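You operate a simulated robot arm through the tools that you are given. There is no shell and no other tool. Be economical: measure what you need, move in short steps, check, and stop when the job is done.

You run a simulated two-armed robot. Do the job below in one go: nothing can be reset, and whatever is moved stays where it is left.

Task
Post the next trial: put its size tile in the next tray, shift slider to DAY, plan switch to WAITING.
Fine: the order card names the size, leave it lying; the tiles lie in the sizes drawer, shut it again.
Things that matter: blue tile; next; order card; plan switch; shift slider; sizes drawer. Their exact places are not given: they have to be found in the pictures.

Only the result counts: the job must be done as asked and must still hold three seconds after the hand-in. Knocking over, shifting, dropping, spilling or breaking anything else fails it.

Robot
Two 7-joint arms with two-finger parallel grippers on one trunk, on a base that drives. Base frame: it is fixed to the floor where the robot stands at the start and does not move with it; the origin is under the middle of the robot, x ahead of it, y to its left, z up. Units: mm, degrees, N and s.
The left shoulder is at the start at [20, 113, 1196], the right one opposite. With the tool pointing down near the work surface each hand reaches from about 100 to 580 mm from the robot's upright axis, wherever it stands, measured 20 degrees to its own side. Places, roughly: next [600, -300, 900]; plan switch [800, -300, 1200]; shift slider [1000, 100, 1100]; sizes drawer [600, -100, 800]. Payload 1.57 kg a hand.
Tool frame (each hand has its own): the origin (TCP) lies between the finger pads and is the grasp point; the fingertips stand 30 mm ahead of it; z points along the fingers, y is the line along which they close. Largest opening 80 mm; finger width 17, thickness 12; the body of the gripper, 40 by 82 mm, starts 80 mm behind the TCP.
Orientation is that of the tool frame in the base frame, as a unit quaternion [x, y, z, w]. With the fingers straight down and closing along the base's y, the tool's x points along the base's -x, its y along +y and its z along -z.

Tools
- The arms move only by the tool step_arm. It takes "left_moves", "right_moves" or both (then of equal length, played together; a hand with none holds still); each is a list of rows, each an object (a shift or turn left out is 0, a gripper value left out holds the last) with "xyz": the shift along the base's x, y, z in mm, a list of three; "dr": the turn, a rotation vector about the base's x, y, z in degrees, a list of three; "fingers": the gripper command, from -1 (shut) to 1 (fully open), values between in proportion. In form: [{"xyz": [x, y, z], "dr": [wx, wy, wz], "fingers": fingers}, ...]. A call has 1 to 20 rows; each row is the pose to reach, as a shift and turn from the pose commanded when the call began. A row lasts 0.2 s, in which the tool goes at most 50 mm and 8.6 degrees; a call with a longer step from one row to the next is refused whole, and so is a gripper value outside its range. Where a pose cannot be reached the arm comes as near as it can. A force on the tool above 40 N (or 10 N above the force at the start of the call, whichever is more), or a blocked arm, ends the call early, and 0.2 s more pass. Each finger travels about 45 mm/s and halts on what it meets, pressing with about 22 N; the grip force reading is that of the motor and also rises with nothing between the fingers. The clock runs only during rows and for 0.2 s after the last one: add rows that repeat a pose to give the fingers time. The reply holds the time, the measured pose of the TCP, the force on the tool along the base axes, the opening and the grip force, in the units named above and with some noise, with the torque about the TCP (base axes, N m) and any sound that the robot's microphone picked up.
- Cameras (640 x 400 px; columns grow to the right, rows downward): "scene" is now at [98, 5.9, 1328.4]; the picture's right is [0.06, -1.00, 0.00], its down [-0.52, -0.03, -0.85] and it looks along [0.85, 0.06, -0.52] (base axes); focal length 214 px, centre (320, 200). "left" rides on the left gripper at [72, 7, -122] in its tool frame; the picture's right is [-0.09, 1.00, 0.00], its down [-0.84, -0.08, -0.54] and it looks along [-0.54, -0.05, 0.84] (tool axes); focal length 238 px, centre (320, 200). "right" rides on the right gripper at [72, -7, -122] in its tool frame; the picture's right is [0.09, 1.00, 0.00], its down [-0.84, 0.08, -0.54] and it looks along [-0.54, 0.05, 0.84] (tool axes); focal length 238 px, centre (320, 200).
- get_image(camera): a new picture of that camera. It takes no simulated time.
- lift_body(by): slides the trunk up (or, below 0, down) by that many mm; the arms and the scene camera ride with it, the base frame stays. It gives what a move gives, with no picture.
- roll_base(legs): drives the robot by 1 to 6 legs, each [ahead, left, turn to the left] in mm, mm and degrees, along the robot's own axes; the way and the turn of a leg run together, so that a leg with both is an arc; at most 1500 mm and 180 degrees a leg. The arms and the cameras ride along, it lands a little off, and it stops where it bumps. It gives what a move gives.
- head_to(pan, tilt): turns the head with the scene camera to pan (to the left, within 80 degrees either way) and tilt (down, from -29 to 69), counted from straight ahead of the robot. It gives what a move gives.
- locate(camera, pixels): for up to 12 pixels [column, row] of the newest picture of that camera ("zoom" is the newest enlarged one), the place [x, y, z] in the base frame of the surface seen there, good to about 2 mm. It takes no simulated time.
- zoom(camera, box): a new picture of the part [left, top, right, bottom] of that camera's present view, enlarged. It takes no simulated time.
- sign_off(): hands the job in; it is judged then, once.

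Keep the steps short. Do not move on a guess: measure, check each grasp and each placing, and mend mistakes. In all there are 80 turns and 58 pictures (those below and enlarged ones count). Leave the grippers open and the arms clear of the work at the hand-in unless told otherwise, and finish with a single line.

The tools are called after "Request:" as a command line: name --argument value ..., lists and objects as JSON in quotes. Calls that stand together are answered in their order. step_arm: Moves the arms, as the interface text tells. Its arguments: {"type":"object","properties":{"left_moves":{"type":"array","items":{"type":"object","properties":{"xyz":{"type":"array","items":{"type":"number"}},"dr":{"type":"array","items":{"type":"number"}},"fingers":{"type":"number"}}}},"right_moves":{"type":"array","items":{"type":"object","properties":{"xyz":{"type":"array","items":{"type":"number"}},"dr":{"type":"array","items":{"type":"number"}},"fingers":{"type":"number"}}}}},"required":[]} The other tools are called the same way: lift_body (by) slides the trunk up or down; roll_base (legs) drives the base; head_to (pan, tilt) turns the head that bears the scene camera; get_image (camera) takes a picture; locate (camera, pixels) gives the place of the surface under pixels of a picture; zoom (camera, box) takes an enlarged picture of a part of a camera's view; sign_off () hands the job in.

At the start:

```text
time: 0.0
left_tool_pos: [368.8, 156.3, 1376.4]
left_tool_rot: [-0.001, 1.0, -0.001, 0.001]
left_ft_force: [-1.2, -0.2, 0.0]
left_wrist_torque: [0.01, -0.03, 0.01]
left_finger_gap: 79.8
left_finger_force: 0.0
right_tool_pos: [307.3, -145.5, 1330.2]
right_tool_rot: [0.0, 1.0, 0.0, 0.0]
right_ft_force: [0.5, 0.1, -0.7]
right_wrist_torque: [0.02, 0.03, -0.03]
right_finger_gap: 80.1
right_finger_force: 0.0
trunk travel left (down, up): [-249.0, 321.0]
robot x, y, heading: [1.5, -2.4, 0.1]
head pan, tilt: [3.7, 31.2]
```

scene: 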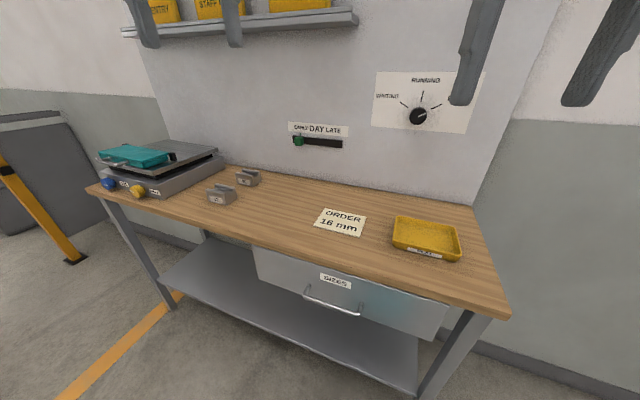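
right: 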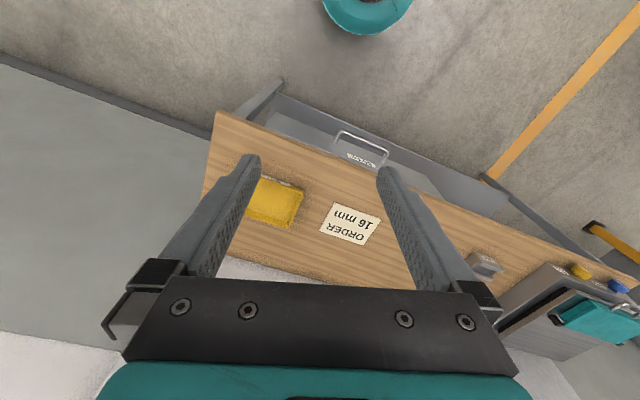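
left: 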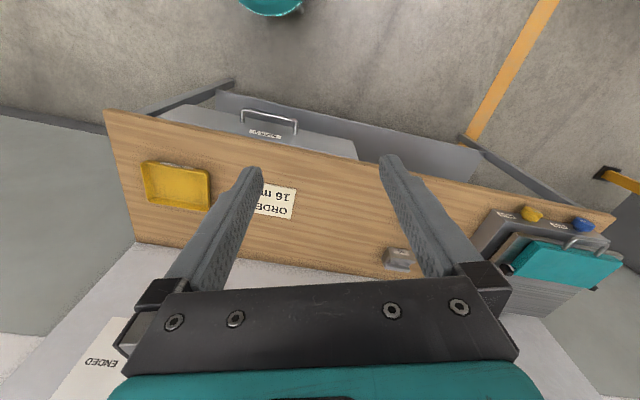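

The order card at (340,222) seems to read 16 mm. I will zoom in on the card, the wall controls and the drawer to check.

Request:
zoom --camera "scene" --box '[270, 60, 510, 210]'

Request:
locate --camera "scene" --pixels '[[298, 141], [342, 144], [418, 116], [405, 107], [422, 94], [304, 294], [362, 315], [335, 283], [340, 222], [425, 236], [256, 250], [447, 303]]'

Request:
zoom --camera "scene" --box '[240, 190, 500, 350]'

```text
2.67 times, centred on (390, 135) of scene
```

zoom: 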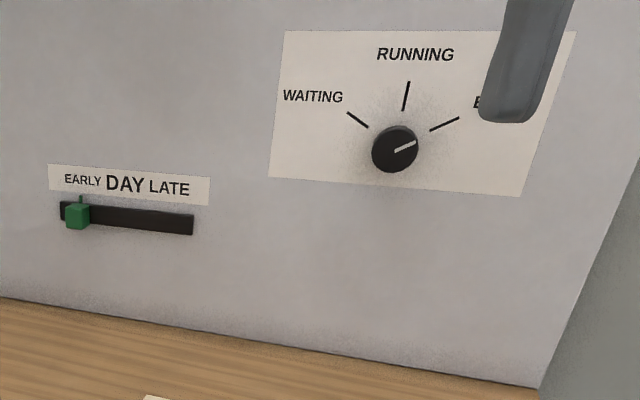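

```text
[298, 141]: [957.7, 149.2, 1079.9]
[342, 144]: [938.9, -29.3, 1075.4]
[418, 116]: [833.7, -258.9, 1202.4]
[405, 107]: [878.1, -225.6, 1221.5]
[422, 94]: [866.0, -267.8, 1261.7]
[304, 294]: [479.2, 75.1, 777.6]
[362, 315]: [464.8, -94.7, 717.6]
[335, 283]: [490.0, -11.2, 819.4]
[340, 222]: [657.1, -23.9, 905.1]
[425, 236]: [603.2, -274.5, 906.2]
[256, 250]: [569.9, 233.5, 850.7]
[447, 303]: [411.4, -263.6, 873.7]
```

```text
2.46 times, centred on (370, 270) of scene
```

zoom: 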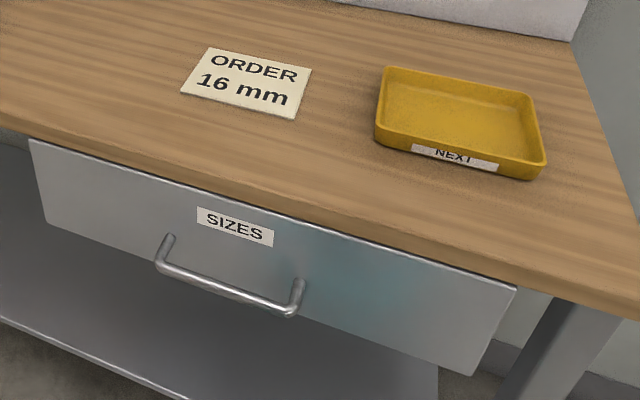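

The card clearly reads 16 mm. The slider is at EARLY and the plan switch at ENDED. The bench is rotated about 17° to the right, so I will turn the base to face it and look again.

Request:
roll_base --legs '[[0, 0, -17.2]]'

Request:
head_to --pan 0 --tilt 45

Request:
get_image --camera "scene"

```text
time: 1.4
left_tool_pos: [399.4, 37.2, 1376.8]
left_tool_rot: [0.153, 0.988, -0.001, 0.001]
left_ft_force: [-1.5, -0.6, 0.7]
left_wrist_torque: [0.01, -0.03, 0.01]
left_finger_gap: 80.3
left_finger_force: 0.0
right_tool_pos: [246.4, -232.4, 1330.1]
right_tool_rot: [0.154, 0.988, 0.001, 0.0]
right_ft_force: [0.2, 0.4, -0.2]
right_wrist_torque: [-0.01, 0.02, 0.01]
right_finger_gap: 79.9
right_finger_force: 0.0
trunk travel left (down, up): [-249.0, 321.0]
robot x, y, heading: [-0.8, -1.1, -17.9]
head pan, tilt: [3.7, 31.2]
```

```text
time: 2.1
left_tool_pos: [400.3, 36.9, 1376.3]
left_tool_rot: [0.153, 0.988, -0.001, 0.0]
left_ft_force: [-0.1, -0.5, -0.4]
left_wrist_torque: [0.0, -0.02, -0.02]
left_finger_gap: 80.1
left_finger_force: 0.1
right_tool_pos: [247.1, -232.1, 1330.3]
right_tool_rot: [0.154, 0.988, 0.001, 0.0]
right_ft_force: [-0.4, 0.7, 0.2]
right_wrist_torque: [0.02, 0.02, -0.04]
right_finger_gap: 80.1
right_finger_force: 0.0
trunk travel left (down, up): [-249.0, 321.0]
robot x, y, heading: [2.4, 2.9, -17.6]
head pan, tilt: [0.0, 45.0]
```

```text
52 pictures are left
```

scene: 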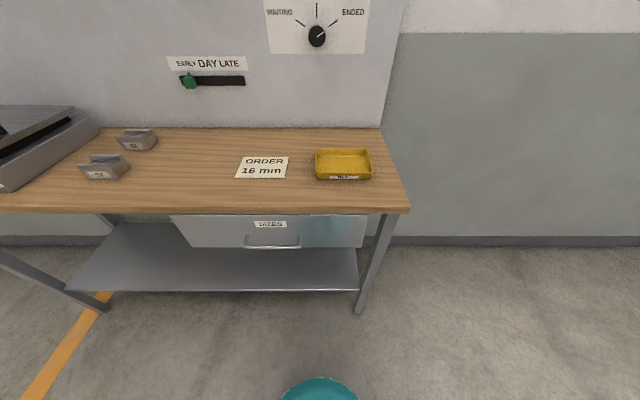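

The view is now square to the bench. I will zoom in on the drawer handle and measure it.

Request:
zoom --camera "scene" --box '[180, 190, 380, 315]'

```text
3.20 times, centred on (280, 252) of scene
```

zoom: 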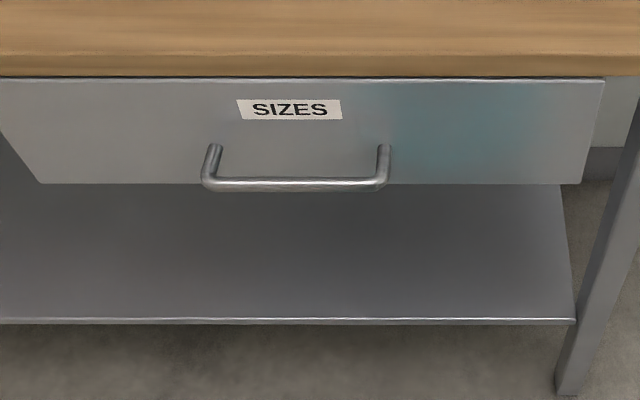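

Request:
locate --camera "zoom" --pixels '[[215, 184], [290, 184], [370, 184], [213, 152], [384, 152], [20, 120], [580, 120], [290, 60], [290, 90], [290, 320], [560, 60]]'

Request:
locate --camera "scene" --pixels '[[189, 80], [181, 81], [244, 80], [317, 36], [303, 25], [330, 28], [317, 155], [370, 155], [372, 178], [345, 165], [210, 90]]'

```text
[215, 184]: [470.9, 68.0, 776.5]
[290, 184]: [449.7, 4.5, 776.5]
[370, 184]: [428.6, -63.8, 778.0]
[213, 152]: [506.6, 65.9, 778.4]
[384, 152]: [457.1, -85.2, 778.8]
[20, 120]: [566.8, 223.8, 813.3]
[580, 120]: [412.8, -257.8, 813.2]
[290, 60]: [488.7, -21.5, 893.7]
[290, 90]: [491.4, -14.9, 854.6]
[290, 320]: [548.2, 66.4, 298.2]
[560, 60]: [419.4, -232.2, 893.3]
```

```text
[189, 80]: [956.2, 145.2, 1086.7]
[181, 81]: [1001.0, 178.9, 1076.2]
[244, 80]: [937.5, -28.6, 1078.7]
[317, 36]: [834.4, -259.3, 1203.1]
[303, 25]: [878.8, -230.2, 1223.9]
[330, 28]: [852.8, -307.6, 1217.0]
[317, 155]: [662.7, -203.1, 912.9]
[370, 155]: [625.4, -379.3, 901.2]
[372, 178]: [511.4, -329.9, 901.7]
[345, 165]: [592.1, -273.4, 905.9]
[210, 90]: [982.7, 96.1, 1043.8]
```

The handle bar is at about (450, 4.5, 776), and the bench faces -17.7°. I will turn the left hand so that it can grip across the bar, starting with a 90° yaw while still high.

Request:
step_arm --left_moves '[{"dr": [0, 0, 8.2]}, {"dr": [0, 0, 16.4]}, {"dr": [0, 0, 24.6]}, {"dr": [0, 0, 32.8]}, {"dr": [0, 0, 41]}, {"dr": [0, 0, 49.2]}, {"dr": [0, 0, 57.4]}, {"dr": [0, 0, 65.6]}, {"dr": [0, 0, 73.8]}, {"dr": [0, 0, 82]}, {"dr": [0, 0, 90]}, {"dr": [0, 0, 90]}]'

```text
time: 4.8
left_tool_pos: [399.5, 36.9, 1378.6]
left_tool_rot: [-0.591, 0.807, 0.0, 0.002]
left_ft_force: [-1.2, 0.0, 0.5]
left_wrist_torque: [0.0, -0.02, -0.01]
left_finger_gap: 80.2
left_finger_force: 0.0
right_tool_pos: [247.2, -232.6, 1331.6]
right_tool_rot: [0.154, 0.988, 0.0, 0.0]
right_ft_force: [-0.1, -0.2, -0.7]
right_wrist_torque: [0.01, 0.01, -0.01]
right_finger_gap: 80.1
right_finger_force: 0.0
trunk travel left (down, up): [-249.0, 321.0]
robot x, y, heading: [2.0, 0.7, -17.9]
head pan, tilt: [0.0, 45.0]
```

The yaw worked. Next I will pitch the tool 45° forward and lower it in front of the handle.

Request:
step_arm --left_moves '[{"xyz": [-3, -2, -40], "dr": [-2.28, -7.14, 0]}, {"xyz": [-5, -4, -80], "dr": [-4.57, -14.29, 0]}, {"xyz": [-8, -6, -120], "dr": [-6.85, -21.43, 0]}, {"xyz": [-11, -9, -160], "dr": [-9.13, -28.57, 0]}, {"xyz": [-14, -12, -200], "dr": [-11.4, -35.7, 0]}, {"xyz": [-15, -13, -240], "dr": [-13.7, -42.86, 0]}, {"xyz": [-15, -13, -280], "dr": [-13.7, -42.86, 0]}, {"xyz": [-15, -13, -320], "dr": [-13.7, -42.86, 0]}, {"xyz": [-15, -13, -360], "dr": [-13.7, -42.86, 0]}, {"xyz": [-15, -13, -400], "dr": [-13.7, -42.86, 0]}, {"xyz": [-15, -13, -440], "dr": [-13.7, -42.86, 0]}, {"xyz": [-15, -13, -480], "dr": [-13.7, -42.86, 0]}, {"xyz": [-15, -13, -480], "dr": [-13.7, -42.86, 0]}]'

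Request:
get_image --camera "left"

Request:
get_image --camera "scene"

```text
time: 7.5
left_tool_pos: [387.5, 24.0, 896.2]
left_tool_rot: [-0.546, 0.745, -0.309, 0.227]
left_ft_force: [0.0, -0.1, -0.1]
left_wrist_torque: [0.0, -0.02, -0.03]
left_finger_gap: 79.8
left_finger_force: 0.1
left hand out of reach, approached as far as the arm can: row 6, 7, 8, 9, 10, 11
right_tool_pos: [247.6, -231.8, 1330.7]
right_tool_rot: [0.154, 0.988, -0.001, 0.0]
right_ft_force: [0.0, -0.3, 0.1]
right_wrist_torque: [-0.04, -0.02, -0.01]
right_finger_gap: 80.1
right_finger_force: 0.1
trunk travel left (down, up): [-249.0, 321.0]
robot x, y, heading: [-2.9, 0.6, -17.5]
head pan, tilt: [0.0, 45.0]
```

```text
50 pictures are left
```

left: 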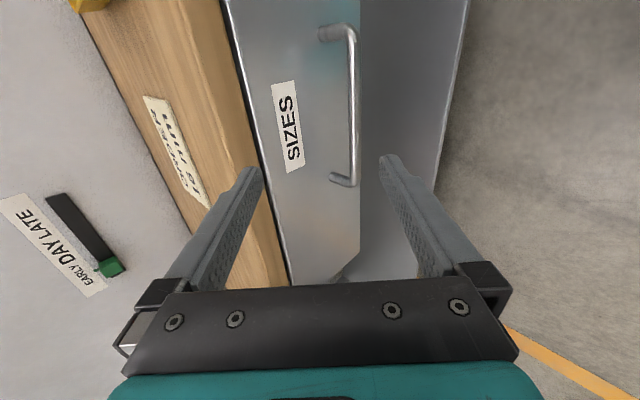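

```text
49 pictures are left
```

scene: 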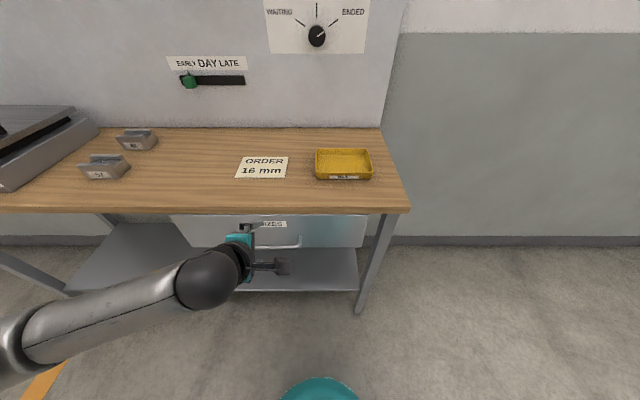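

The hand is in place at 45° and the bar is visible at column 353. I will measure the bar from this closer camera.

Request:
locate --camera "left" --pixels '[[353, 60], [353, 100], [353, 150], [349, 100], [357, 100], [330, 32], [340, 180], [310, 110]]'

```text
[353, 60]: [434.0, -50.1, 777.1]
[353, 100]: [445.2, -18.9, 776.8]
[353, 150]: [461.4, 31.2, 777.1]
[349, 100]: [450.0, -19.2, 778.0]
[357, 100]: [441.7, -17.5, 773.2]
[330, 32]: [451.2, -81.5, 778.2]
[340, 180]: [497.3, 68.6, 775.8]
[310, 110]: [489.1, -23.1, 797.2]
```

The bar centre is at about n=432, z=773, where n is distance towards the wall. The drawer front is only 40 mm behind it. I will set the fingers to about 40 mm and approach along the tool axis so the bar sits near the fingertips.

Request:
step_arm --left_moves '[{"xyz": [0, 0, -27], "fingers": 0}, {"xyz": [0, 0, -53], "fingers": 0}, {"xyz": [0, 0, -53], "fingers": 0}, {"xyz": [0, 0, -53], "fingers": 0}, {"xyz": [13.8, -4.4, -67.5], "fingers": 0}, {"xyz": [27.6, -8.8, -82], "fingers": 0}, {"xyz": [41.4, -13.2, -96.5], "fingers": 0}, {"xyz": [55.2, -17.7, -111], "fingers": 0}, {"xyz": [55.2, -17.7, -111], "fingers": 0}]'

Request:
get_image --camera "left"

```text
time: 9.6
left_tool_pos: [439.9, 8.1, 785.4]
left_tool_rot: [-0.546, 0.745, -0.31, 0.227]
left_ft_force: [0.3, -0.2, -0.5]
left_wrist_torque: [0.03, -0.02, 0.03]
left_finger_gap: 39.9
left_finger_force: 0.1
right_tool_pos: [246.6, -232.3, 1330.2]
right_tool_rot: [0.154, 0.988, -0.001, 0.0]
right_ft_force: [0.4, 0.6, 0.5]
right_wrist_torque: [0.03, -0.03, -0.01]
right_finger_gap: 79.7
right_finger_force: 0.0
trunk travel left (down, up): [-249.0, 321.0]
robot x, y, heading: [2.9, 1.9, -17.6]
head pan, tilt: [0.0, 45.0]
```

```text
48 pictures are left
```

left: 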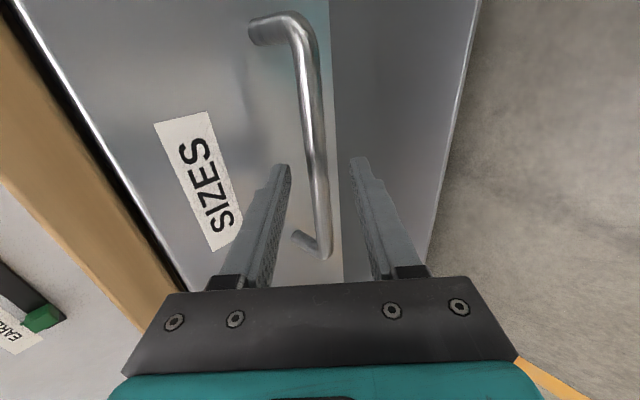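

The bar is between the fingers. I will close on it and then check the gap.

Request:
step_arm --left_moves '[{"fingers": -1}, {"fingers": -1}, {"fingers": -1}, {"fingers": -1}, {"fingers": -1}]'

```text
time: 10.8
left_tool_pos: [440.7, 8.0, 786.8]
left_tool_rot: [-0.545, 0.745, -0.31, 0.227]
left_ft_force: [2.2, -0.3, 5.3]
left_wrist_torque: [-0.13, -0.1, 0.09]
left_finger_gap: 13.7
left_finger_force: 30.5
right_tool_pos: [247.0, -232.0, 1330.2]
right_tool_rot: [0.153, 0.988, 0.001, 0.0]
right_ft_force: [0.7, 1.0, 0.5]
right_wrist_torque: [0.01, 0.02, -0.02]
right_finger_gap: 80.2
right_finger_force: 0.1
trunk travel left (down, up): [-249.0, 321.0]
robot x, y, heading: [0.5, 2.6, -17.8]
head pan, tilt: [0.0, 45.0]
```

The bar is gripped with a 13.7 mm gap. I will pull the drawer straight out by 180 mm.

Request:
step_arm --left_moves '[{"xyz": [-9.5, 3, 0]}, {"xyz": [-28.6, 9.1, 0]}, {"xyz": [-47.6, 15.2, 0]}, {"xyz": [-66.7, 21.3, 0]}, {"xyz": [-85.7, 27.4, 0]}, {"xyz": [-104.8, 33.5, 0]}, {"xyz": [-123.8, 39.6, 0]}, {"xyz": [-142.9, 45.7, 0]}, {"xyz": [-161.9, 51.8, 0]}, {"xyz": [-171.5, 54.8, 0]}, {"xyz": [-171.5, 54.8, 0]}]'

Request:
get_image --camera "scene"

```text
time: 13.2
left_tool_pos: [268.4, 63.2, 785.4]
left_tool_rot: [-0.545, 0.744, -0.311, 0.229]
left_ft_force: [5.9, 15.8, 14.9]
left_wrist_torque: [-0.07, -0.3, 0.09]
left_finger_gap: 13.8
left_finger_force: 30.5
right_tool_pos: [247.4, -230.1, 1330.0]
right_tool_rot: [0.154, 0.988, -0.001, -0.001]
right_ft_force: [-0.9, 0.3, -0.5]
right_wrist_torque: [0.01, 0.0, 0.01]
right_finger_gap: 80.1
right_finger_force: 0.1
trunk travel left (down, up): [-249.0, 321.0]
robot x, y, heading: [-1.3, 0.4, -17.7]
head pan, tilt: [0.0, 45.0]
```

```text
47 pictures are left
```

scene: 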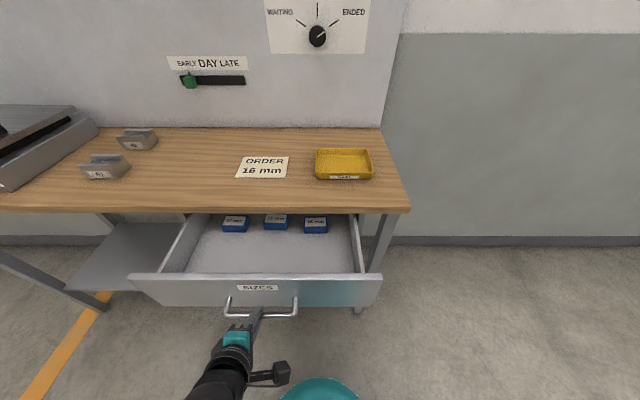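

The drawer is open and three blue tiles are visible at the back. I will read their labels and measure their positions.

Request:
zoom --camera "scene" --box '[200, 200, 350, 250]'

Request:
locate --camera "scene" --pixels '[[235, 222], [275, 220], [316, 222], [235, 231], [316, 231], [280, 255], [245, 282], [250, 211], [355, 240], [175, 245]]'

```text
4.27 times, centred on (275, 225) of scene
```

zoom: 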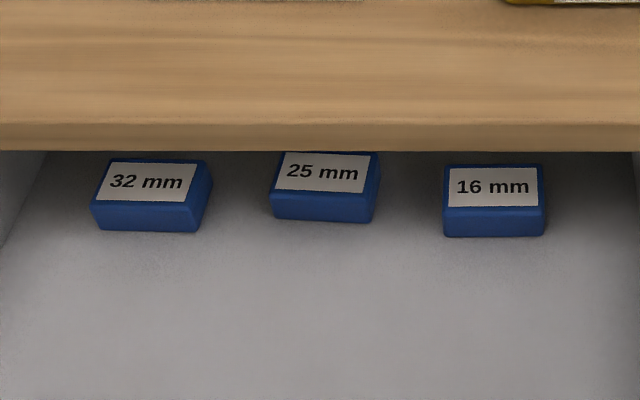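

```text
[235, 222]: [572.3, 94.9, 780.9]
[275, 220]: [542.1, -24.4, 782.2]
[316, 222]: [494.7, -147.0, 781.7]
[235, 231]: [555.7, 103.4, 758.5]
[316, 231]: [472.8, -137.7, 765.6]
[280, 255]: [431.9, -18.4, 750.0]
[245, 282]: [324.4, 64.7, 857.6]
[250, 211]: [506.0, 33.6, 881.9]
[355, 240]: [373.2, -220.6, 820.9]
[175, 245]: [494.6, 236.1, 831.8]
```

The 16 mm tile is the right one, top at (495, -147, 782), but it lies 45 mm under the tabletop edge. I need the drawer about 100 mm further out, so I will drive the base straight back while still gripping the handle.

Request:
roll_base --legs '[[-100, 0, 0]]'

Request:
get_image --camera "scene"

```text
time: 14.3
left_tool_pos: [172.9, 93.5, 784.5]
left_tool_rot: [-0.545, 0.745, -0.31, 0.229]
left_ft_force: [7.1, 15.9, 15.4]
left_wrist_torque: [0.1, -0.32, 0.43]
left_finger_gap: 13.7
left_finger_force: 29.7
right_tool_pos: [151.6, -199.4, 1330.6]
right_tool_rot: [0.155, 0.988, 0.0, 0.0]
right_ft_force: [-0.6, -0.7, -0.6]
right_wrist_torque: [0.0, -0.05, -0.02]
right_finger_gap: 80.4
right_finger_force: 0.1
trunk travel left (down, up): [-249.0, 321.0]
robot x, y, heading: [-94.0, 30.7, -17.6]
head pan, tilt: [0.0, 45.0]
```

```text
45 pictures are left
```

scene: 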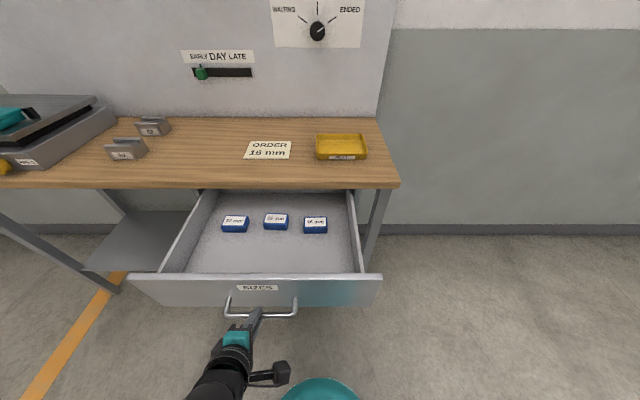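

The drawer is now out far enough and the tiles are clear of the edge. I will zoom in and measure the 16 mm tile.

Request:
zoom --camera "scene" --box '[270, 195, 360, 255]'

```text
6.67 times, centred on (315, 225) of scene
```

zoom: 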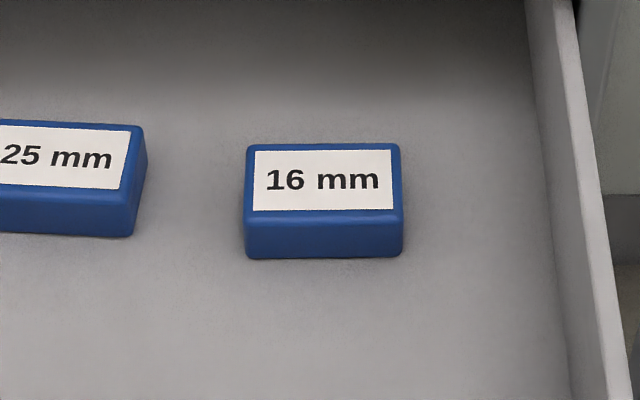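

Request:
locate --camera "zoom" --pixels '[[252, 148], [397, 147], [249, 214], [399, 213], [323, 180], [323, 250], [500, 300], [590, 200], [140, 135], [570, 100]]'

```text
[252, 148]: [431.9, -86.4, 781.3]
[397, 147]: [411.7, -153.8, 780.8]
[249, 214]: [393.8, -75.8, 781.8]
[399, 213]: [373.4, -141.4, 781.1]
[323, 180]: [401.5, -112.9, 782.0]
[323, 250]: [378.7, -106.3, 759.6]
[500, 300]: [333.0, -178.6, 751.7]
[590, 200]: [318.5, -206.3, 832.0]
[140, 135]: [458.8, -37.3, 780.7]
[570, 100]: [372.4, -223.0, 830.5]
```

The 16 mm tile centre is (402, -114), top z 781, size 70×40×32. I will keep the left hand on the handle. The right hand yaws -90° to close across the 40 mm side and goes above the tile.

Request:
step_arm --right_moves '[{"xyz": [22.8, 7.7, 0], "dr": [0, 0, -8.2]}, {"xyz": [45.6, 15.4, 0], "dr": [0, 0, -16.4]}, {"xyz": [68.4, 23.2, 0], "dr": [0, 0, -24.6]}, {"xyz": [91.2, 30.9, 0], "dr": [0, 0, -32.8]}, {"xyz": [114, 38.6, 0], "dr": [0, 0, -41]}, {"xyz": [136.8, 46.4, 0], "dr": [0, 0, -49.2]}, {"xyz": [159.6, 54.1, 0], "dr": [0, 0, -57.4]}, {"xyz": [182.4, 61.8, 0], "dr": [0, 0, -65.6]}, {"xyz": [205.2, 69.5, -30], "dr": [0, 0, -73.8]}, {"xyz": [228, 77.3, -60], "dr": [0, 0, -82]}, {"xyz": [250.9, 85, -90], "dr": [0, 0, -90]}, {"xyz": [250.9, 85, -130], "dr": [0, 0, -90]}, {"xyz": [250.9, 85, -170], "dr": [0, 0, -90]}, {"xyz": [250.9, 85, -210], "dr": [0, 0, -90]}, {"xyz": [250.9, 85, -250], "dr": [0, 0, -90]}, {"xyz": [250.9, 85, -290], "dr": [0, 0, -90]}, {"xyz": [250.9, 85, -330], "dr": [0, 0, -90]}, {"xyz": [250.9, 85, -370], "dr": [0, 0, -90]}, {"xyz": [250.9, 85, -400], "dr": [0, 0, -90]}, {"xyz": [250.9, 85, -400], "dr": [0, 0, -90]}]'

Request:
get_image --camera "right"

Request:
get_image --camera "scene"

```text
time: 18.5
left_tool_pos: [172.8, 92.4, 786.2]
left_tool_rot: [-0.545, 0.745, -0.309, 0.229]
left_ft_force: [2.0, 3.7, 2.0]
left_wrist_torque: [0.06, -0.04, 0.25]
left_finger_gap: 13.8
left_finger_force: 30.1
right_tool_pos: [403.3, -115.1, 930.4]
right_tool_rot: [0.808, 0.589, 0.0, 0.0]
right_ft_force: [-1.1, 0.0, 0.2]
right_wrist_torque: [-0.05, 0.02, 0.0]
right_finger_gap: 80.1
right_finger_force: 0.1
right hand out of reach, approached as far as the arm can: row 8, 9, 10, 11, 12
trunk travel left (down, up): [-249.0, 321.0]
robot x, y, heading: [-92.0, 31.3, -18.0]
head pan, tilt: [0.0, 45.0]
```

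```text
43 pictures are left
```

right: 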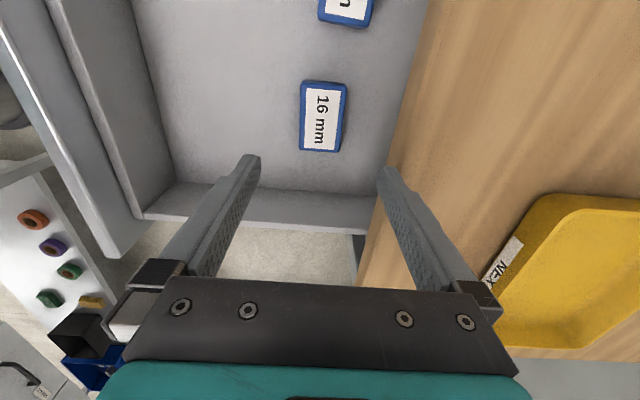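

```text
42 pictures are left
```

scene: 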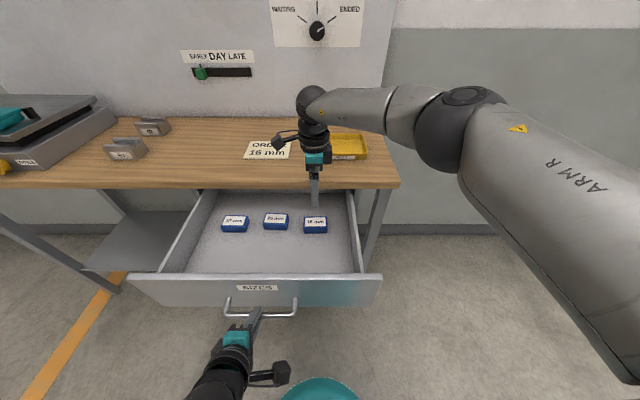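

The right hand is above the tile. Before lowering I will check clearances: the wrist ball, the elbow and the gripper body against the tabletop edge.

Request:
locate --camera "scene" --pixels '[[312, 92], [312, 120], [316, 158], [328, 140], [400, 128], [450, 150], [316, 140], [390, 92]]'

Request:
locate --camera "right" --pixels '[[324, 116], [303, 82], [347, 86], [300, 149], [342, 152], [400, 150], [360, 250]]'

```text
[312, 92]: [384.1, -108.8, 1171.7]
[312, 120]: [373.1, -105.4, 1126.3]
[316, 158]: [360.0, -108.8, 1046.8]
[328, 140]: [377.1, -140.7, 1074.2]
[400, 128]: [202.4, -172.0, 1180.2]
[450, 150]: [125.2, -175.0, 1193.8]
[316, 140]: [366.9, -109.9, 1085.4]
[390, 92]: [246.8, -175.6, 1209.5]
```

```text
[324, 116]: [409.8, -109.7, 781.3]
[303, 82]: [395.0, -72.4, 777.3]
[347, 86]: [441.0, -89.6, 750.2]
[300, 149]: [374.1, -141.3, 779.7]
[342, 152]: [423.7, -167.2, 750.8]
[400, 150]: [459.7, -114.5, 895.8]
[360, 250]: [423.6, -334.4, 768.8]
```

The arm has room and the body will clear the bench edge by about 12 mm. I will set the opening to 56 mm, lower to TCP z=785 and check.

Request:
step_arm --right_moves '[{"xyz": [-2, 0.6, 0], "fingers": 0.4}, {"xyz": [-2, 0.6, -10], "fingers": 0.4}, {"xyz": [-2, 0.6, -40], "fingers": 0.4}, {"xyz": [-2, 0.6, -70], "fingers": 0.4}, {"xyz": [-2, 0.6, -100], "fingers": 0.4}, {"xyz": [-2, 0.6, -120], "fingers": 0.4}, {"xyz": [-2, 0.6, -135], "fingers": 0.4}, {"xyz": [-2, 0.6, -145], "fingers": 0.4}, {"xyz": [-2, 0.6, -145], "fingers": 0.4}]'

Request:
get_image --camera "right"

```text
time: 20.5
left_tool_pos: [174.2, 93.1, 786.7]
left_tool_rot: [-0.545, 0.745, -0.31, 0.229]
left_ft_force: [-0.3, 3.9, 2.4]
left_wrist_torque: [-0.05, 0.02, 0.16]
left_finger_gap: 13.5
left_finger_force: 29.9
right_tool_pos: [394.0, -117.0, 787.6]
right_tool_rot: [0.808, 0.59, 0.0, 0.0]
right_ft_force: [0.2, 0.1, -0.4]
right_wrist_torque: [-0.01, 0.02, -0.01]
right_finger_gap: 56.3
right_finger_force: 0.4
right hand out of reach, approached as far as the arm can: row 7, 8, 9
trunk travel left (down, up): [-249.0, 321.0]
robot x, y, heading: [-94.8, 26.8, -17.5]
head pan, tilt: [0.0, 45.0]
```

```text
41 pictures are left
```

right: 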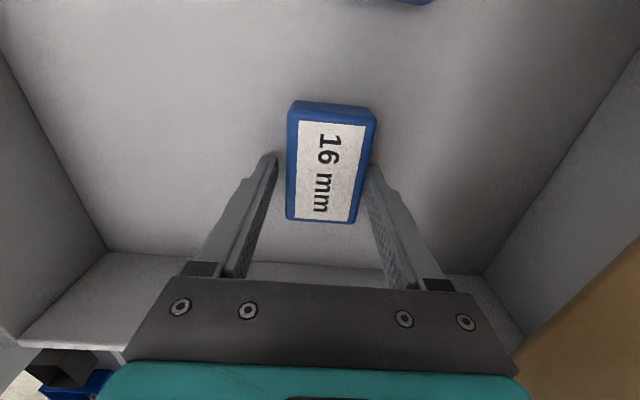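

The arm stopped at its reach limit, about 6 mm short, but both fingers straddle the tile. Closing will slide it slightly inside the drawer, which is fine. I will close the fingers.

Request:
step_arm --right_moves '[{"fingers": 0.2}, {"fingers": 0.0}, {"fingers": -0.3}, {"fingers": -1}, {"fingers": -1}, {"fingers": -1}]'

Request:
get_image --camera "right"

```text
time: 21.9
left_tool_pos: [173.2, 93.2, 786.9]
left_tool_rot: [-0.545, 0.744, -0.31, 0.229]
left_ft_force: [1.2, 4.1, 2.8]
left_wrist_torque: [-0.04, -0.02, 0.17]
left_finger_gap: 13.5
left_finger_force: 30.3
right_tool_pos: [394.6, -116.6, 787.3]
right_tool_rot: [0.808, 0.589, -0.001, -0.001]
right_ft_force: [0.2, -0.3, -0.8]
right_wrist_torque: [-0.02, -0.02, 0.01]
right_finger_gap: 49.2
right_finger_force: 21.9
trunk travel left (down, up): [-249.0, 321.0]
robot x, y, heading: [-95.6, 33.8, -17.8]
head pan, tilt: [0.0, 45.0]
```

```text
40 pictures are left
```

right: 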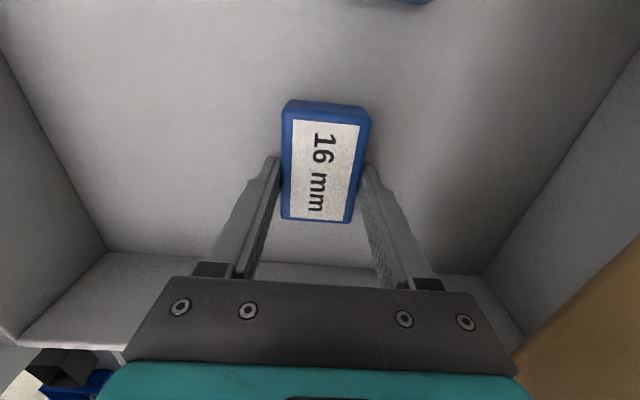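

The tile is gripped with a 49 mm gap and 22 N. I will lift it straight up out of the drawer to z≈1000.

Request:
step_arm --right_moves '[{"xyz": [0, 0, 15]}, {"xyz": [0, 0, 40]}, {"xyz": [0, 0, 75]}, {"xyz": [0, 0, 110]}, {"xyz": [0, 0, 150]}, {"xyz": [0, 0, 190]}, {"xyz": [0, 0, 230]}, {"xyz": [0, 0, 260]}, {"xyz": [0, 0, 260]}]'

Request:
get_image --camera "right"

```text
time: 23.9
left_tool_pos: [175.1, 92.5, 786.9]
left_tool_rot: [-0.545, 0.745, -0.31, 0.229]
left_ft_force: [0.8, 3.4, 1.1]
left_wrist_torque: [-0.05, 0.04, 0.18]
left_finger_gap: 13.7
left_finger_force: 30.0
right_tool_pos: [394.7, -118.0, 1046.6]
right_tool_rot: [0.807, 0.59, 0.0, 0.0]
right_ft_force: [-0.6, -0.2, -1.0]
right_wrist_torque: [0.0, 0.04, 0.01]
right_finger_gap: 49.4
right_finger_force: 21.7
trunk travel left (down, up): [-249.0, 321.0]
robot x, y, heading: [-95.6, 29.7, -18.0]
head pan, tilt: [0.0, 45.0]
```

```text
39 pictures are left
```

right: 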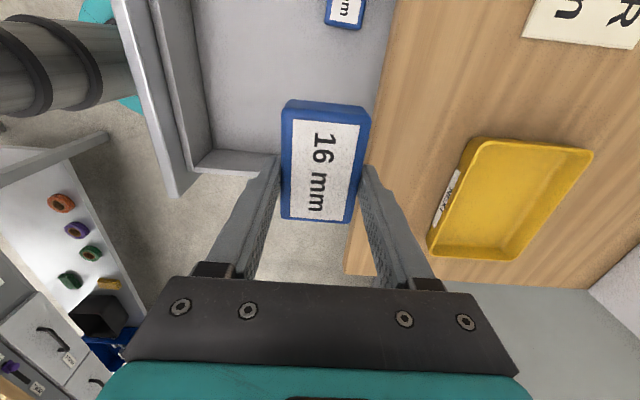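

The tile is held securely. Now I will close the drawer, first pushing the handle in 180 mm with the left arm.

Request:
step_arm --left_moves '[{"xyz": [9.5, -3, 0]}, {"xyz": [28.6, -9.1, 0]}, {"xyz": [47.6, -15.2, 0]}, {"xyz": [66.7, -21.3, 0]}, {"xyz": [85.7, -27.4, 0]}, {"xyz": [104.8, -33.5, 0]}, {"xyz": [123.8, -39.6, 0]}, {"xyz": [142.9, -45.7, 0]}, {"xyz": [161.9, -51.8, 0]}, {"xyz": [171.5, -54.8, 0]}, {"xyz": [171.5, -54.8, 0]}]'

Request:
roll_base --legs '[[85, 0, 0]]'

```text
time: 24.9
left_tool_pos: [220.8, 79.1, 786.2]
left_tool_rot: [-0.53, 0.757, -0.307, 0.23]
left_ft_force: [-1.4, -2.3, 7.3]
left_wrist_torque: [-0.77, 0.07, 0.02]
left_finger_gap: 14.0
left_finger_force: 30.8
right_tool_pos: [393.2, -117.7, 1047.4]
right_tool_rot: [0.808, 0.589, -0.001, 0.0]
right_ft_force: [0.5, 0.2, -1.7]
right_wrist_torque: [0.0, 0.0, 0.0]
right_finger_gap: 49.4
right_finger_force: 22.0
trunk travel left (down, up): [-249.0, 321.0]
robot x, y, heading: [-92.1, 27.7, -17.9]
head pan, tilt: [0.0, 45.0]
stopped in row 4 (left hand): the force on the tool passed its limit at 50 N (the readings are from after the stop); the commanded pose is now the measured one
```

```text
time: 26.0
left_tool_pos: [299.6, 53.7, 785.8]
left_tool_rot: [-0.53, 0.757, -0.305, 0.232]
left_ft_force: [-2.2, -11.2, 15.2]
left_wrist_torque: [-0.88, 0.0, -0.05]
left_finger_gap: 14.3
left_finger_force: 30.4
right_tool_pos: [473.3, -143.4, 1046.7]
right_tool_rot: [0.807, 0.59, 0.0, 0.0]
right_ft_force: [-0.1, -0.5, -1.0]
right_wrist_torque: [-0.01, 0.01, 0.02]
right_finger_gap: 49.4
right_finger_force: 21.6
trunk travel left (down, up): [-249.0, 321.0]
robot x, y, heading: [-13.1, 6.2, -17.6]
head pan, tilt: [0.0, 45.0]
```

The push stopped at 50 N, although the base roll did move the drawer in. I will look before going on.

Request:
get_image --camera "scene"

Request:
get_image --camera "left"

```text
38 pictures are left
```

scene: 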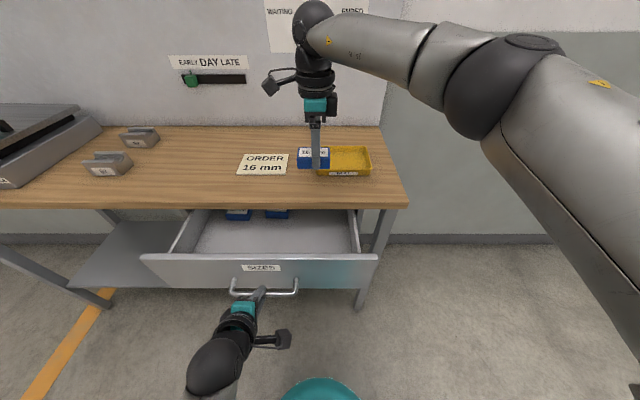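

```text
37 pictures are left
```

left: 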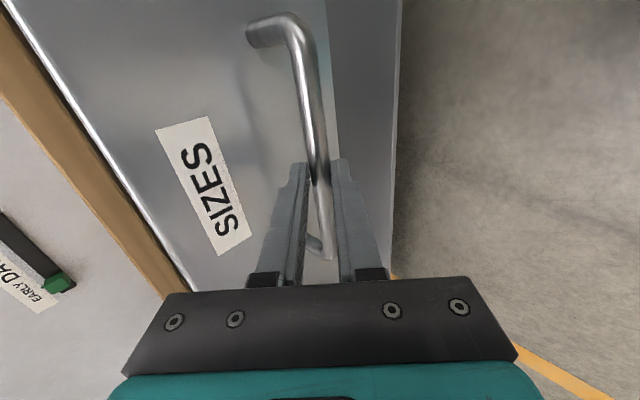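

The drawer moves freely and is about 148 mm short of closed. I will push more slowly, 8 mm per row.

Request:
step_arm --left_moves '[{"xyz": [3.8, -1.2, 0]}, {"xyz": [11.4, -3.7, 0]}, {"xyz": [19, -6.1, 0]}, {"xyz": [26.7, -8.5, 0]}, {"xyz": [34.3, -11, 0]}, {"xyz": [41.9, -13.4, 0]}, {"xyz": [49.5, -15.8, 0]}, {"xyz": [57.1, -18.3, 0]}, {"xyz": [64.8, -20.7, 0]}, {"xyz": [72.4, -23.1, 0]}, {"xyz": [80, -25.6, 0]}, {"xyz": [87.6, -28, 0]}, {"xyz": [95.2, -30.4, 0]}, {"xyz": [102.9, -32.9, 0]}, {"xyz": [110.5, -35.3, 0]}, {"xyz": [118, -37.7, 0]}, {"xyz": [123.8, -39.6, 0]}, {"xyz": [123.8, -39.6, 0]}]'

```text
time: 26.6
left_tool_pos: [300.2, 54.1, 784.4]
left_tool_rot: [-0.518, 0.765, -0.307, 0.231]
left_ft_force: [0.5, -1.9, 6.2]
left_wrist_torque: [-0.85, 0.13, -0.14]
left_finger_gap: 14.7
left_finger_force: 30.7
right_tool_pos: [474.2, -143.0, 1046.9]
right_tool_rot: [0.807, 0.59, 0.0, 0.0]
right_ft_force: [0.4, 0.5, -1.8]
right_wrist_torque: [0.0, 0.01, 0.01]
right_finger_gap: 49.5
right_finger_force: 22.3
trunk travel left (down, up): [-249.0, 321.0]
robot x, y, heading: [-13.5, 0.1, -17.8]
head pan, tilt: [0.0, 45.0]
stopped in row 3 (left hand): the force on the tool passed its limit at 44 N (the readings are from after the stop); the commanded pose is now the measured one
```

The arm's own push keeps twisting in the grip, but the base pushed smoothly. I also need to be closer to the tray anyway, so I will drive forward 110 mm with the arm held.

Request:
roll_base --legs '[[110, 0, 0]]'

Request:
get_image --camera "scene"

```text
time: 27.8
left_tool_pos: [403.4, 20.2, 785.0]
left_tool_rot: [-0.518, 0.765, -0.304, 0.232]
left_ft_force: [-1.8, -11.5, 15.9]
left_wrist_torque: [-0.74, -0.01, 0.02]
left_finger_gap: 14.5
left_finger_force: 30.8
right_tool_pos: [576.8, -176.2, 1047.6]
right_tool_rot: [0.807, 0.591, 0.0, 0.001]
right_ft_force: [0.3, -0.7, -1.7]
right_wrist_torque: [-0.05, 0.01, 0.0]
right_finger_gap: 49.4
right_finger_force: 22.1
trunk travel left (down, up): [-249.0, 321.0]
robot x, y, heading: [85.6, -29.5, -17.6]
head pan, tilt: [0.0, 45.0]
```

```text
36 pictures are left
```

scene: 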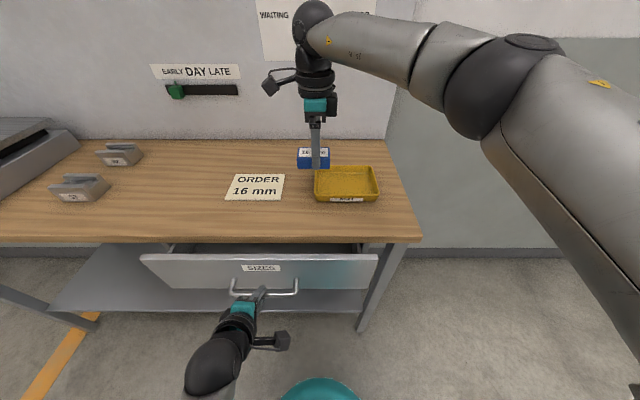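

It works, with 39 mm left. I will drive forward 34 mm more.

Request:
roll_base --legs '[[36, 0, 0]]'

Request:
get_image --camera "scene"

```text
time: 28.6
left_tool_pos: [438.1, 9.5, 784.5]
left_tool_rot: [-0.517, 0.765, -0.306, 0.232]
left_ft_force: [2.7, -5.8, 1.1]
left_wrist_torque: [-0.52, 0.08, 0.23]
left_finger_gap: 14.6
left_finger_force: 31.4
right_tool_pos: [612.1, -186.7, 1047.5]
right_tool_rot: [0.807, 0.591, 0.0, 0.0]
right_ft_force: [-0.2, 0.6, -1.3]
right_wrist_torque: [0.02, 0.02, 0.02]
right_finger_gap: 49.3
right_finger_force: 21.7
trunk travel left (down, up): [-249.0, 321.0]
robot x, y, heading: [125.4, -45.3, -17.7]
head pan, tilt: [0.0, 45.0]
```

```text
35 pictures are left
```

scene: 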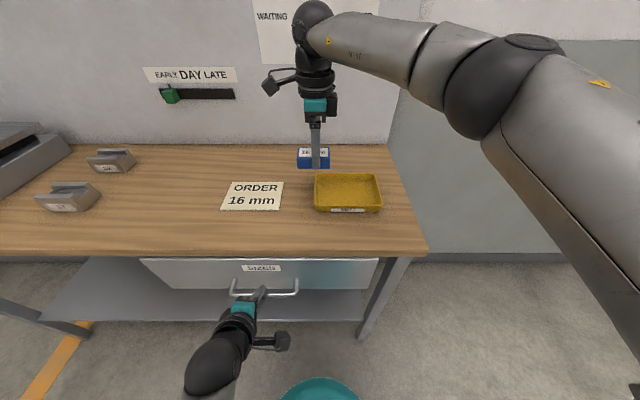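

It looks nearly shut. I will measure the drawer front against the tabletop edge plane.

Request:
locate --camera "scene" --pixels '[[200, 268], [330, 268], [262, 268], [160, 265], [200, 252], [330, 252]]'

```text
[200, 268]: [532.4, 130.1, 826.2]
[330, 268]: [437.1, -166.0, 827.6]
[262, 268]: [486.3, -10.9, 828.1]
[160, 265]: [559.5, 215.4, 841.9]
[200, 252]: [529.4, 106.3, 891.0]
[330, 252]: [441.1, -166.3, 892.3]
```

The drawer front is at n≈467 and was 472.6 when shut, so about 5 mm remains. I will nudge forward with the base.

Request:
roll_base --legs '[[9, 0, 0]]'

Request:
get_image --camera "scene"

Request:
locate --camera "scene" --pixels '[[200, 272], [330, 272], [262, 271], [160, 268], [200, 255], [330, 255]]'

```text
time: 29.4
left_tool_pos: [443.5, 8.4, 783.3]
left_tool_rot: [-0.518, 0.766, -0.304, 0.229]
left_ft_force: [-25.7, 7.8, 10.2]
left_wrist_torque: [-0.34, 0.4, 0.38]
left_finger_gap: 14.7
left_finger_force: 31.0
right_tool_pos: [617.1, -188.4, 1048.2]
right_tool_rot: [0.807, 0.591, 0.001, 0.001]
right_ft_force: [0.3, 0.3, -1.6]
right_wrist_torque: [-0.01, 0.0, -0.04]
right_finger_gap: 49.5
right_finger_force: 22.0
trunk travel left (down, up): [-249.0, 321.0]
robot x, y, heading: [134.2, -44.7, -17.8]
head pan, tilt: [0.0, 45.0]
```

```text
34 pictures are left
```

scene: 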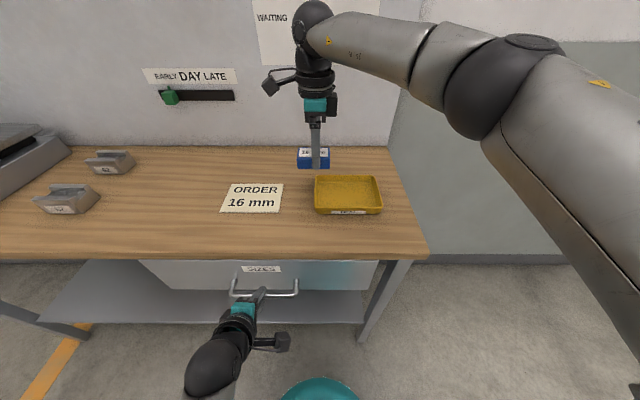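

```text
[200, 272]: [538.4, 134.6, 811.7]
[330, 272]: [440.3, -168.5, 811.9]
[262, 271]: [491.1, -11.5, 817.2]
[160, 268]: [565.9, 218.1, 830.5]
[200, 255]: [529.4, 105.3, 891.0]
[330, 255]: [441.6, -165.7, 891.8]
```

The drawer front is flush at n≈471.5 and pressing on its stop at 26 N, so it is shut. I will open the left fingers partway and back out along the tool axis.

Request:
step_arm --left_moves '[{"fingers": 0}, {"fingers": 0}, {"fingers": 0}, {"fingers": 0}, {"xyz": [-10, 3.2, 10.5], "fingers": 0}, {"xyz": [-25, 8, 26], "fingers": 0}, {"xyz": [-45, 14.4, 47], "fingers": 0}, {"xyz": [-65, 20.8, 68], "fingers": 0}, {"xyz": [-80, 25.6, 90], "fingers": 0.5}, {"xyz": [-80, 25.6, 90], "fingers": 0.5}]'

Request:
get_image --camera "left"

```text
time: 31.8
left_tool_pos: [375.9, 54.7, 823.0]
left_tool_rot: [-0.49, 0.784, -0.274, 0.266]
left_ft_force: [-0.6, -0.9, 0.4]
left_wrist_torque: [0.02, 0.03, 0.0]
left_finger_gap: 59.8
left_finger_force: 0.0
left hand out of reach, approached as far as the arm can: row 8, 9, 10
right_tool_pos: [620.4, -189.1, 1047.6]
right_tool_rot: [0.807, 0.591, 0.0, 0.0]
right_ft_force: [-0.6, 0.5, -1.4]
right_wrist_torque: [-0.02, -0.02, -0.01]
right_finger_gap: 49.7
right_finger_force: 21.2
trunk travel left (down, up): [-249.0, 321.0]
robot x, y, heading: [131.1, -44.1, -17.6]
head pan, tilt: [0.0, 45.0]
stopped in row 10 (left hand): the arm was blocked; the commanded pose is now the measured one
```

```text
33 pictures are left
```

left: 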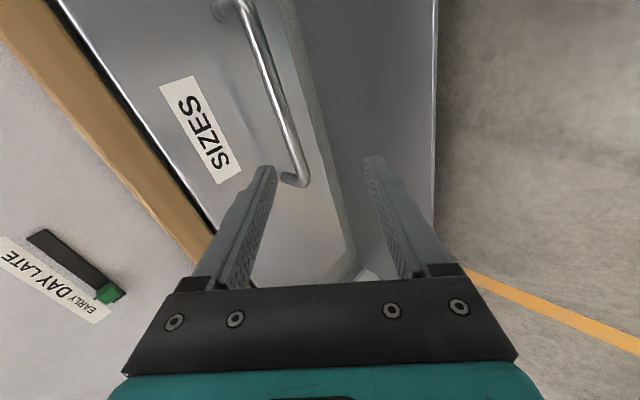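

The left hand is clear of the handle. Next is the tile placing, so I will measure the tray from the current scene picture.

Request:
zoom --camera "scene" --box '[280, 140, 400, 220]'

```text
5.00 times, centred on (340, 180) of scene
```

zoom: 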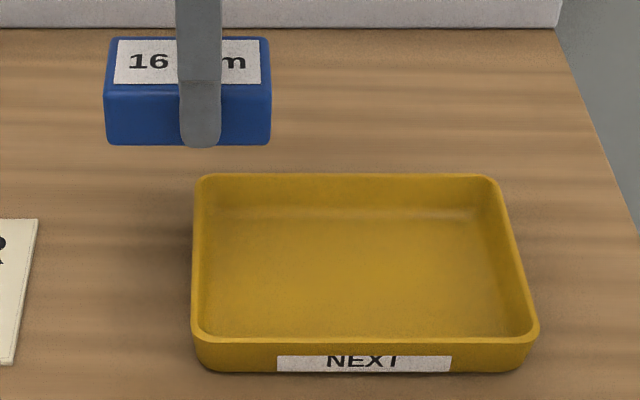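

Request:
locate --camera "zoom" --pixels '[[205, 178], [490, 179], [197, 335], [532, 333], [360, 280], [215, 215], [480, 215], [205, 325], [510, 325], [600, 300], [225, 140], [190, 95]]'

```text
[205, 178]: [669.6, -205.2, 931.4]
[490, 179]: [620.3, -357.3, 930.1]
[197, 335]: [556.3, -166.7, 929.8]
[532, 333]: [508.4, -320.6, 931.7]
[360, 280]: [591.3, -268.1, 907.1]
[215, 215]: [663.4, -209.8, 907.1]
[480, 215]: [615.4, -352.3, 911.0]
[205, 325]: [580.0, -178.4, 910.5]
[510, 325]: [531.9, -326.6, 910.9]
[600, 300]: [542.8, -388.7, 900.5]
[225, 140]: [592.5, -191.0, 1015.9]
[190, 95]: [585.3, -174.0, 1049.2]
```

The tray centre is (589, -262), rim z 931, floor z 907. The tile bottom is about 37 mm below the TCP. I will move above the tray centre and lower to TCP z≈955.

Request:
step_arm --right_moves '[{"xyz": [-8, -18, 0]}, {"xyz": [-16, -37, 0]}, {"xyz": [-24, -55, 0]}, {"xyz": [-31.7, -73.4, 0]}, {"xyz": [-31.7, -73.4, -20]}, {"xyz": [-31.7, -73.4, -45]}, {"xyz": [-31.7, -73.4, -70]}, {"xyz": [-31.7, -73.4, -85]}, {"xyz": [-31.7, -73.4, -92]}, {"xyz": [-31.7, -73.4, -92]}]'

Request:
get_image --camera "right"

```text
time: 34.0
left_tool_pos: [375.4, 54.4, 822.5]
left_tool_rot: [-0.49, 0.784, -0.274, 0.266]
left_ft_force: [1.0, -0.3, -0.5]
left_wrist_torque: [-0.03, 0.02, -0.02]
left_finger_gap: 59.9
left_finger_force: 0.0
right_tool_pos: [589.0, -262.5, 955.7]
right_tool_rot: [0.807, 0.591, 0.001, -0.001]
right_ft_force: [-0.4, -0.5, -1.2]
right_wrist_torque: [-0.02, 0.0, 0.02]
right_finger_gap: 49.2
right_finger_force: 21.8
trunk travel left (down, up): [-249.0, 321.0]
robot x, y, heading: [130.7, -38.1, -17.7]
head pan, tilt: [0.0, 45.0]
```

```text
31 pictures are left
```

right: 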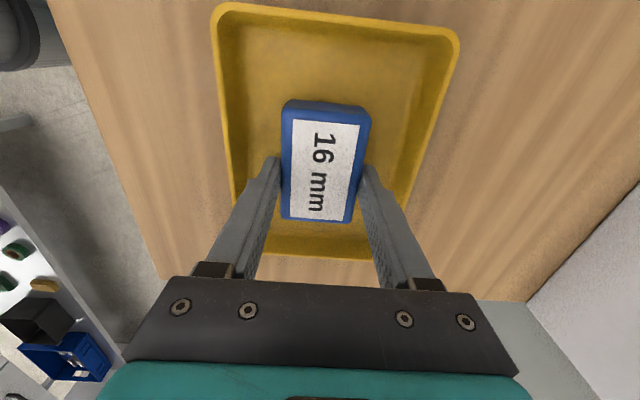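

The tile is centred over the tray. I will lower it 10.5 mm, open to 60 mm and lift away.

Request:
step_arm --right_moves '[{"xyz": [0, 0, -4]}, {"xyz": [0, 0, -8]}, {"xyz": [0, 0, -10.5]}, {"xyz": [0, 0, -10.5]}]'

Request:
step_arm --right_moves '[{"fingers": 0.35}, {"fingers": 0.45}, {"fingers": 0.5}, {"xyz": [0, 0, 8], "fingers": 0.5}, {"xyz": [0, 0, 35], "fingers": 0.5}, {"xyz": [0, 0, 70], "fingers": 0.5}, {"xyz": [0, 0, 110], "fingers": 0.5}, {"xyz": [0, 0, 150], "fingers": 0.5}, {"xyz": [0, 0, 150], "fingers": 0.5}]'

Request:
get_image --camera "right"

```text
time: 35.0
left_tool_pos: [375.8, 54.6, 822.0]
left_tool_rot: [-0.49, 0.784, -0.274, 0.265]
left_ft_force: [-0.2, 0.4, -0.6]
left_wrist_torque: [0.02, 0.0, 0.0]
left_finger_gap: 59.8
left_finger_force: 0.1
right_tool_pos: [588.8, -262.8, 945.0]
right_tool_rot: [0.807, 0.591, 0.001, 0.001]
right_ft_force: [-0.4, 0.0, -2.2]
right_wrist_torque: [-0.02, 0.02, -0.03]
right_finger_gap: 49.3
right_finger_force: 22.1
trunk travel left (down, up): [-249.0, 321.0]
robot x, y, heading: [127.3, -46.3, -17.7]
head pan, tilt: [0.0, 45.0]
```

```text
time: 37.0
left_tool_pos: [375.7, 55.3, 822.6]
left_tool_rot: [-0.49, 0.784, -0.274, 0.265]
left_ft_force: [0.0, -0.3, 0.3]
left_wrist_torque: [0.0, 0.01, -0.01]
left_finger_gap: 60.0
left_finger_force: 0.0
right_tool_pos: [589.3, -261.6, 1094.9]
right_tool_rot: [0.807, 0.59, 0.0, 0.0]
right_ft_force: [-0.4, 0.3, -0.1]
right_wrist_torque: [-0.01, 0.04, 0.0]
right_finger_gap: 59.7
right_finger_force: 0.0
trunk travel left (down, up): [-249.0, 321.0]
robot x, y, heading: [130.5, -45.2, -17.9]
head pan, tilt: [0.0, 45.0]
```

```text
30 pictures are left
```

right: 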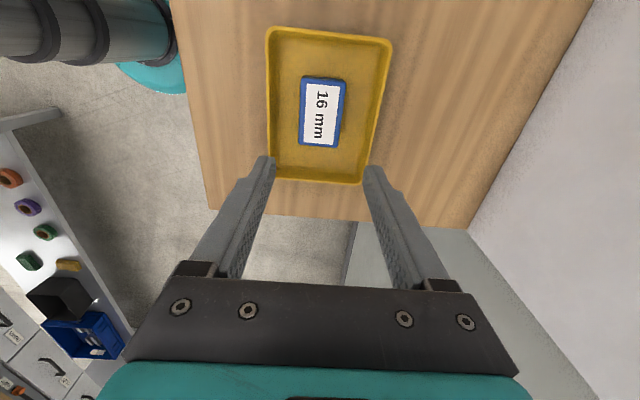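

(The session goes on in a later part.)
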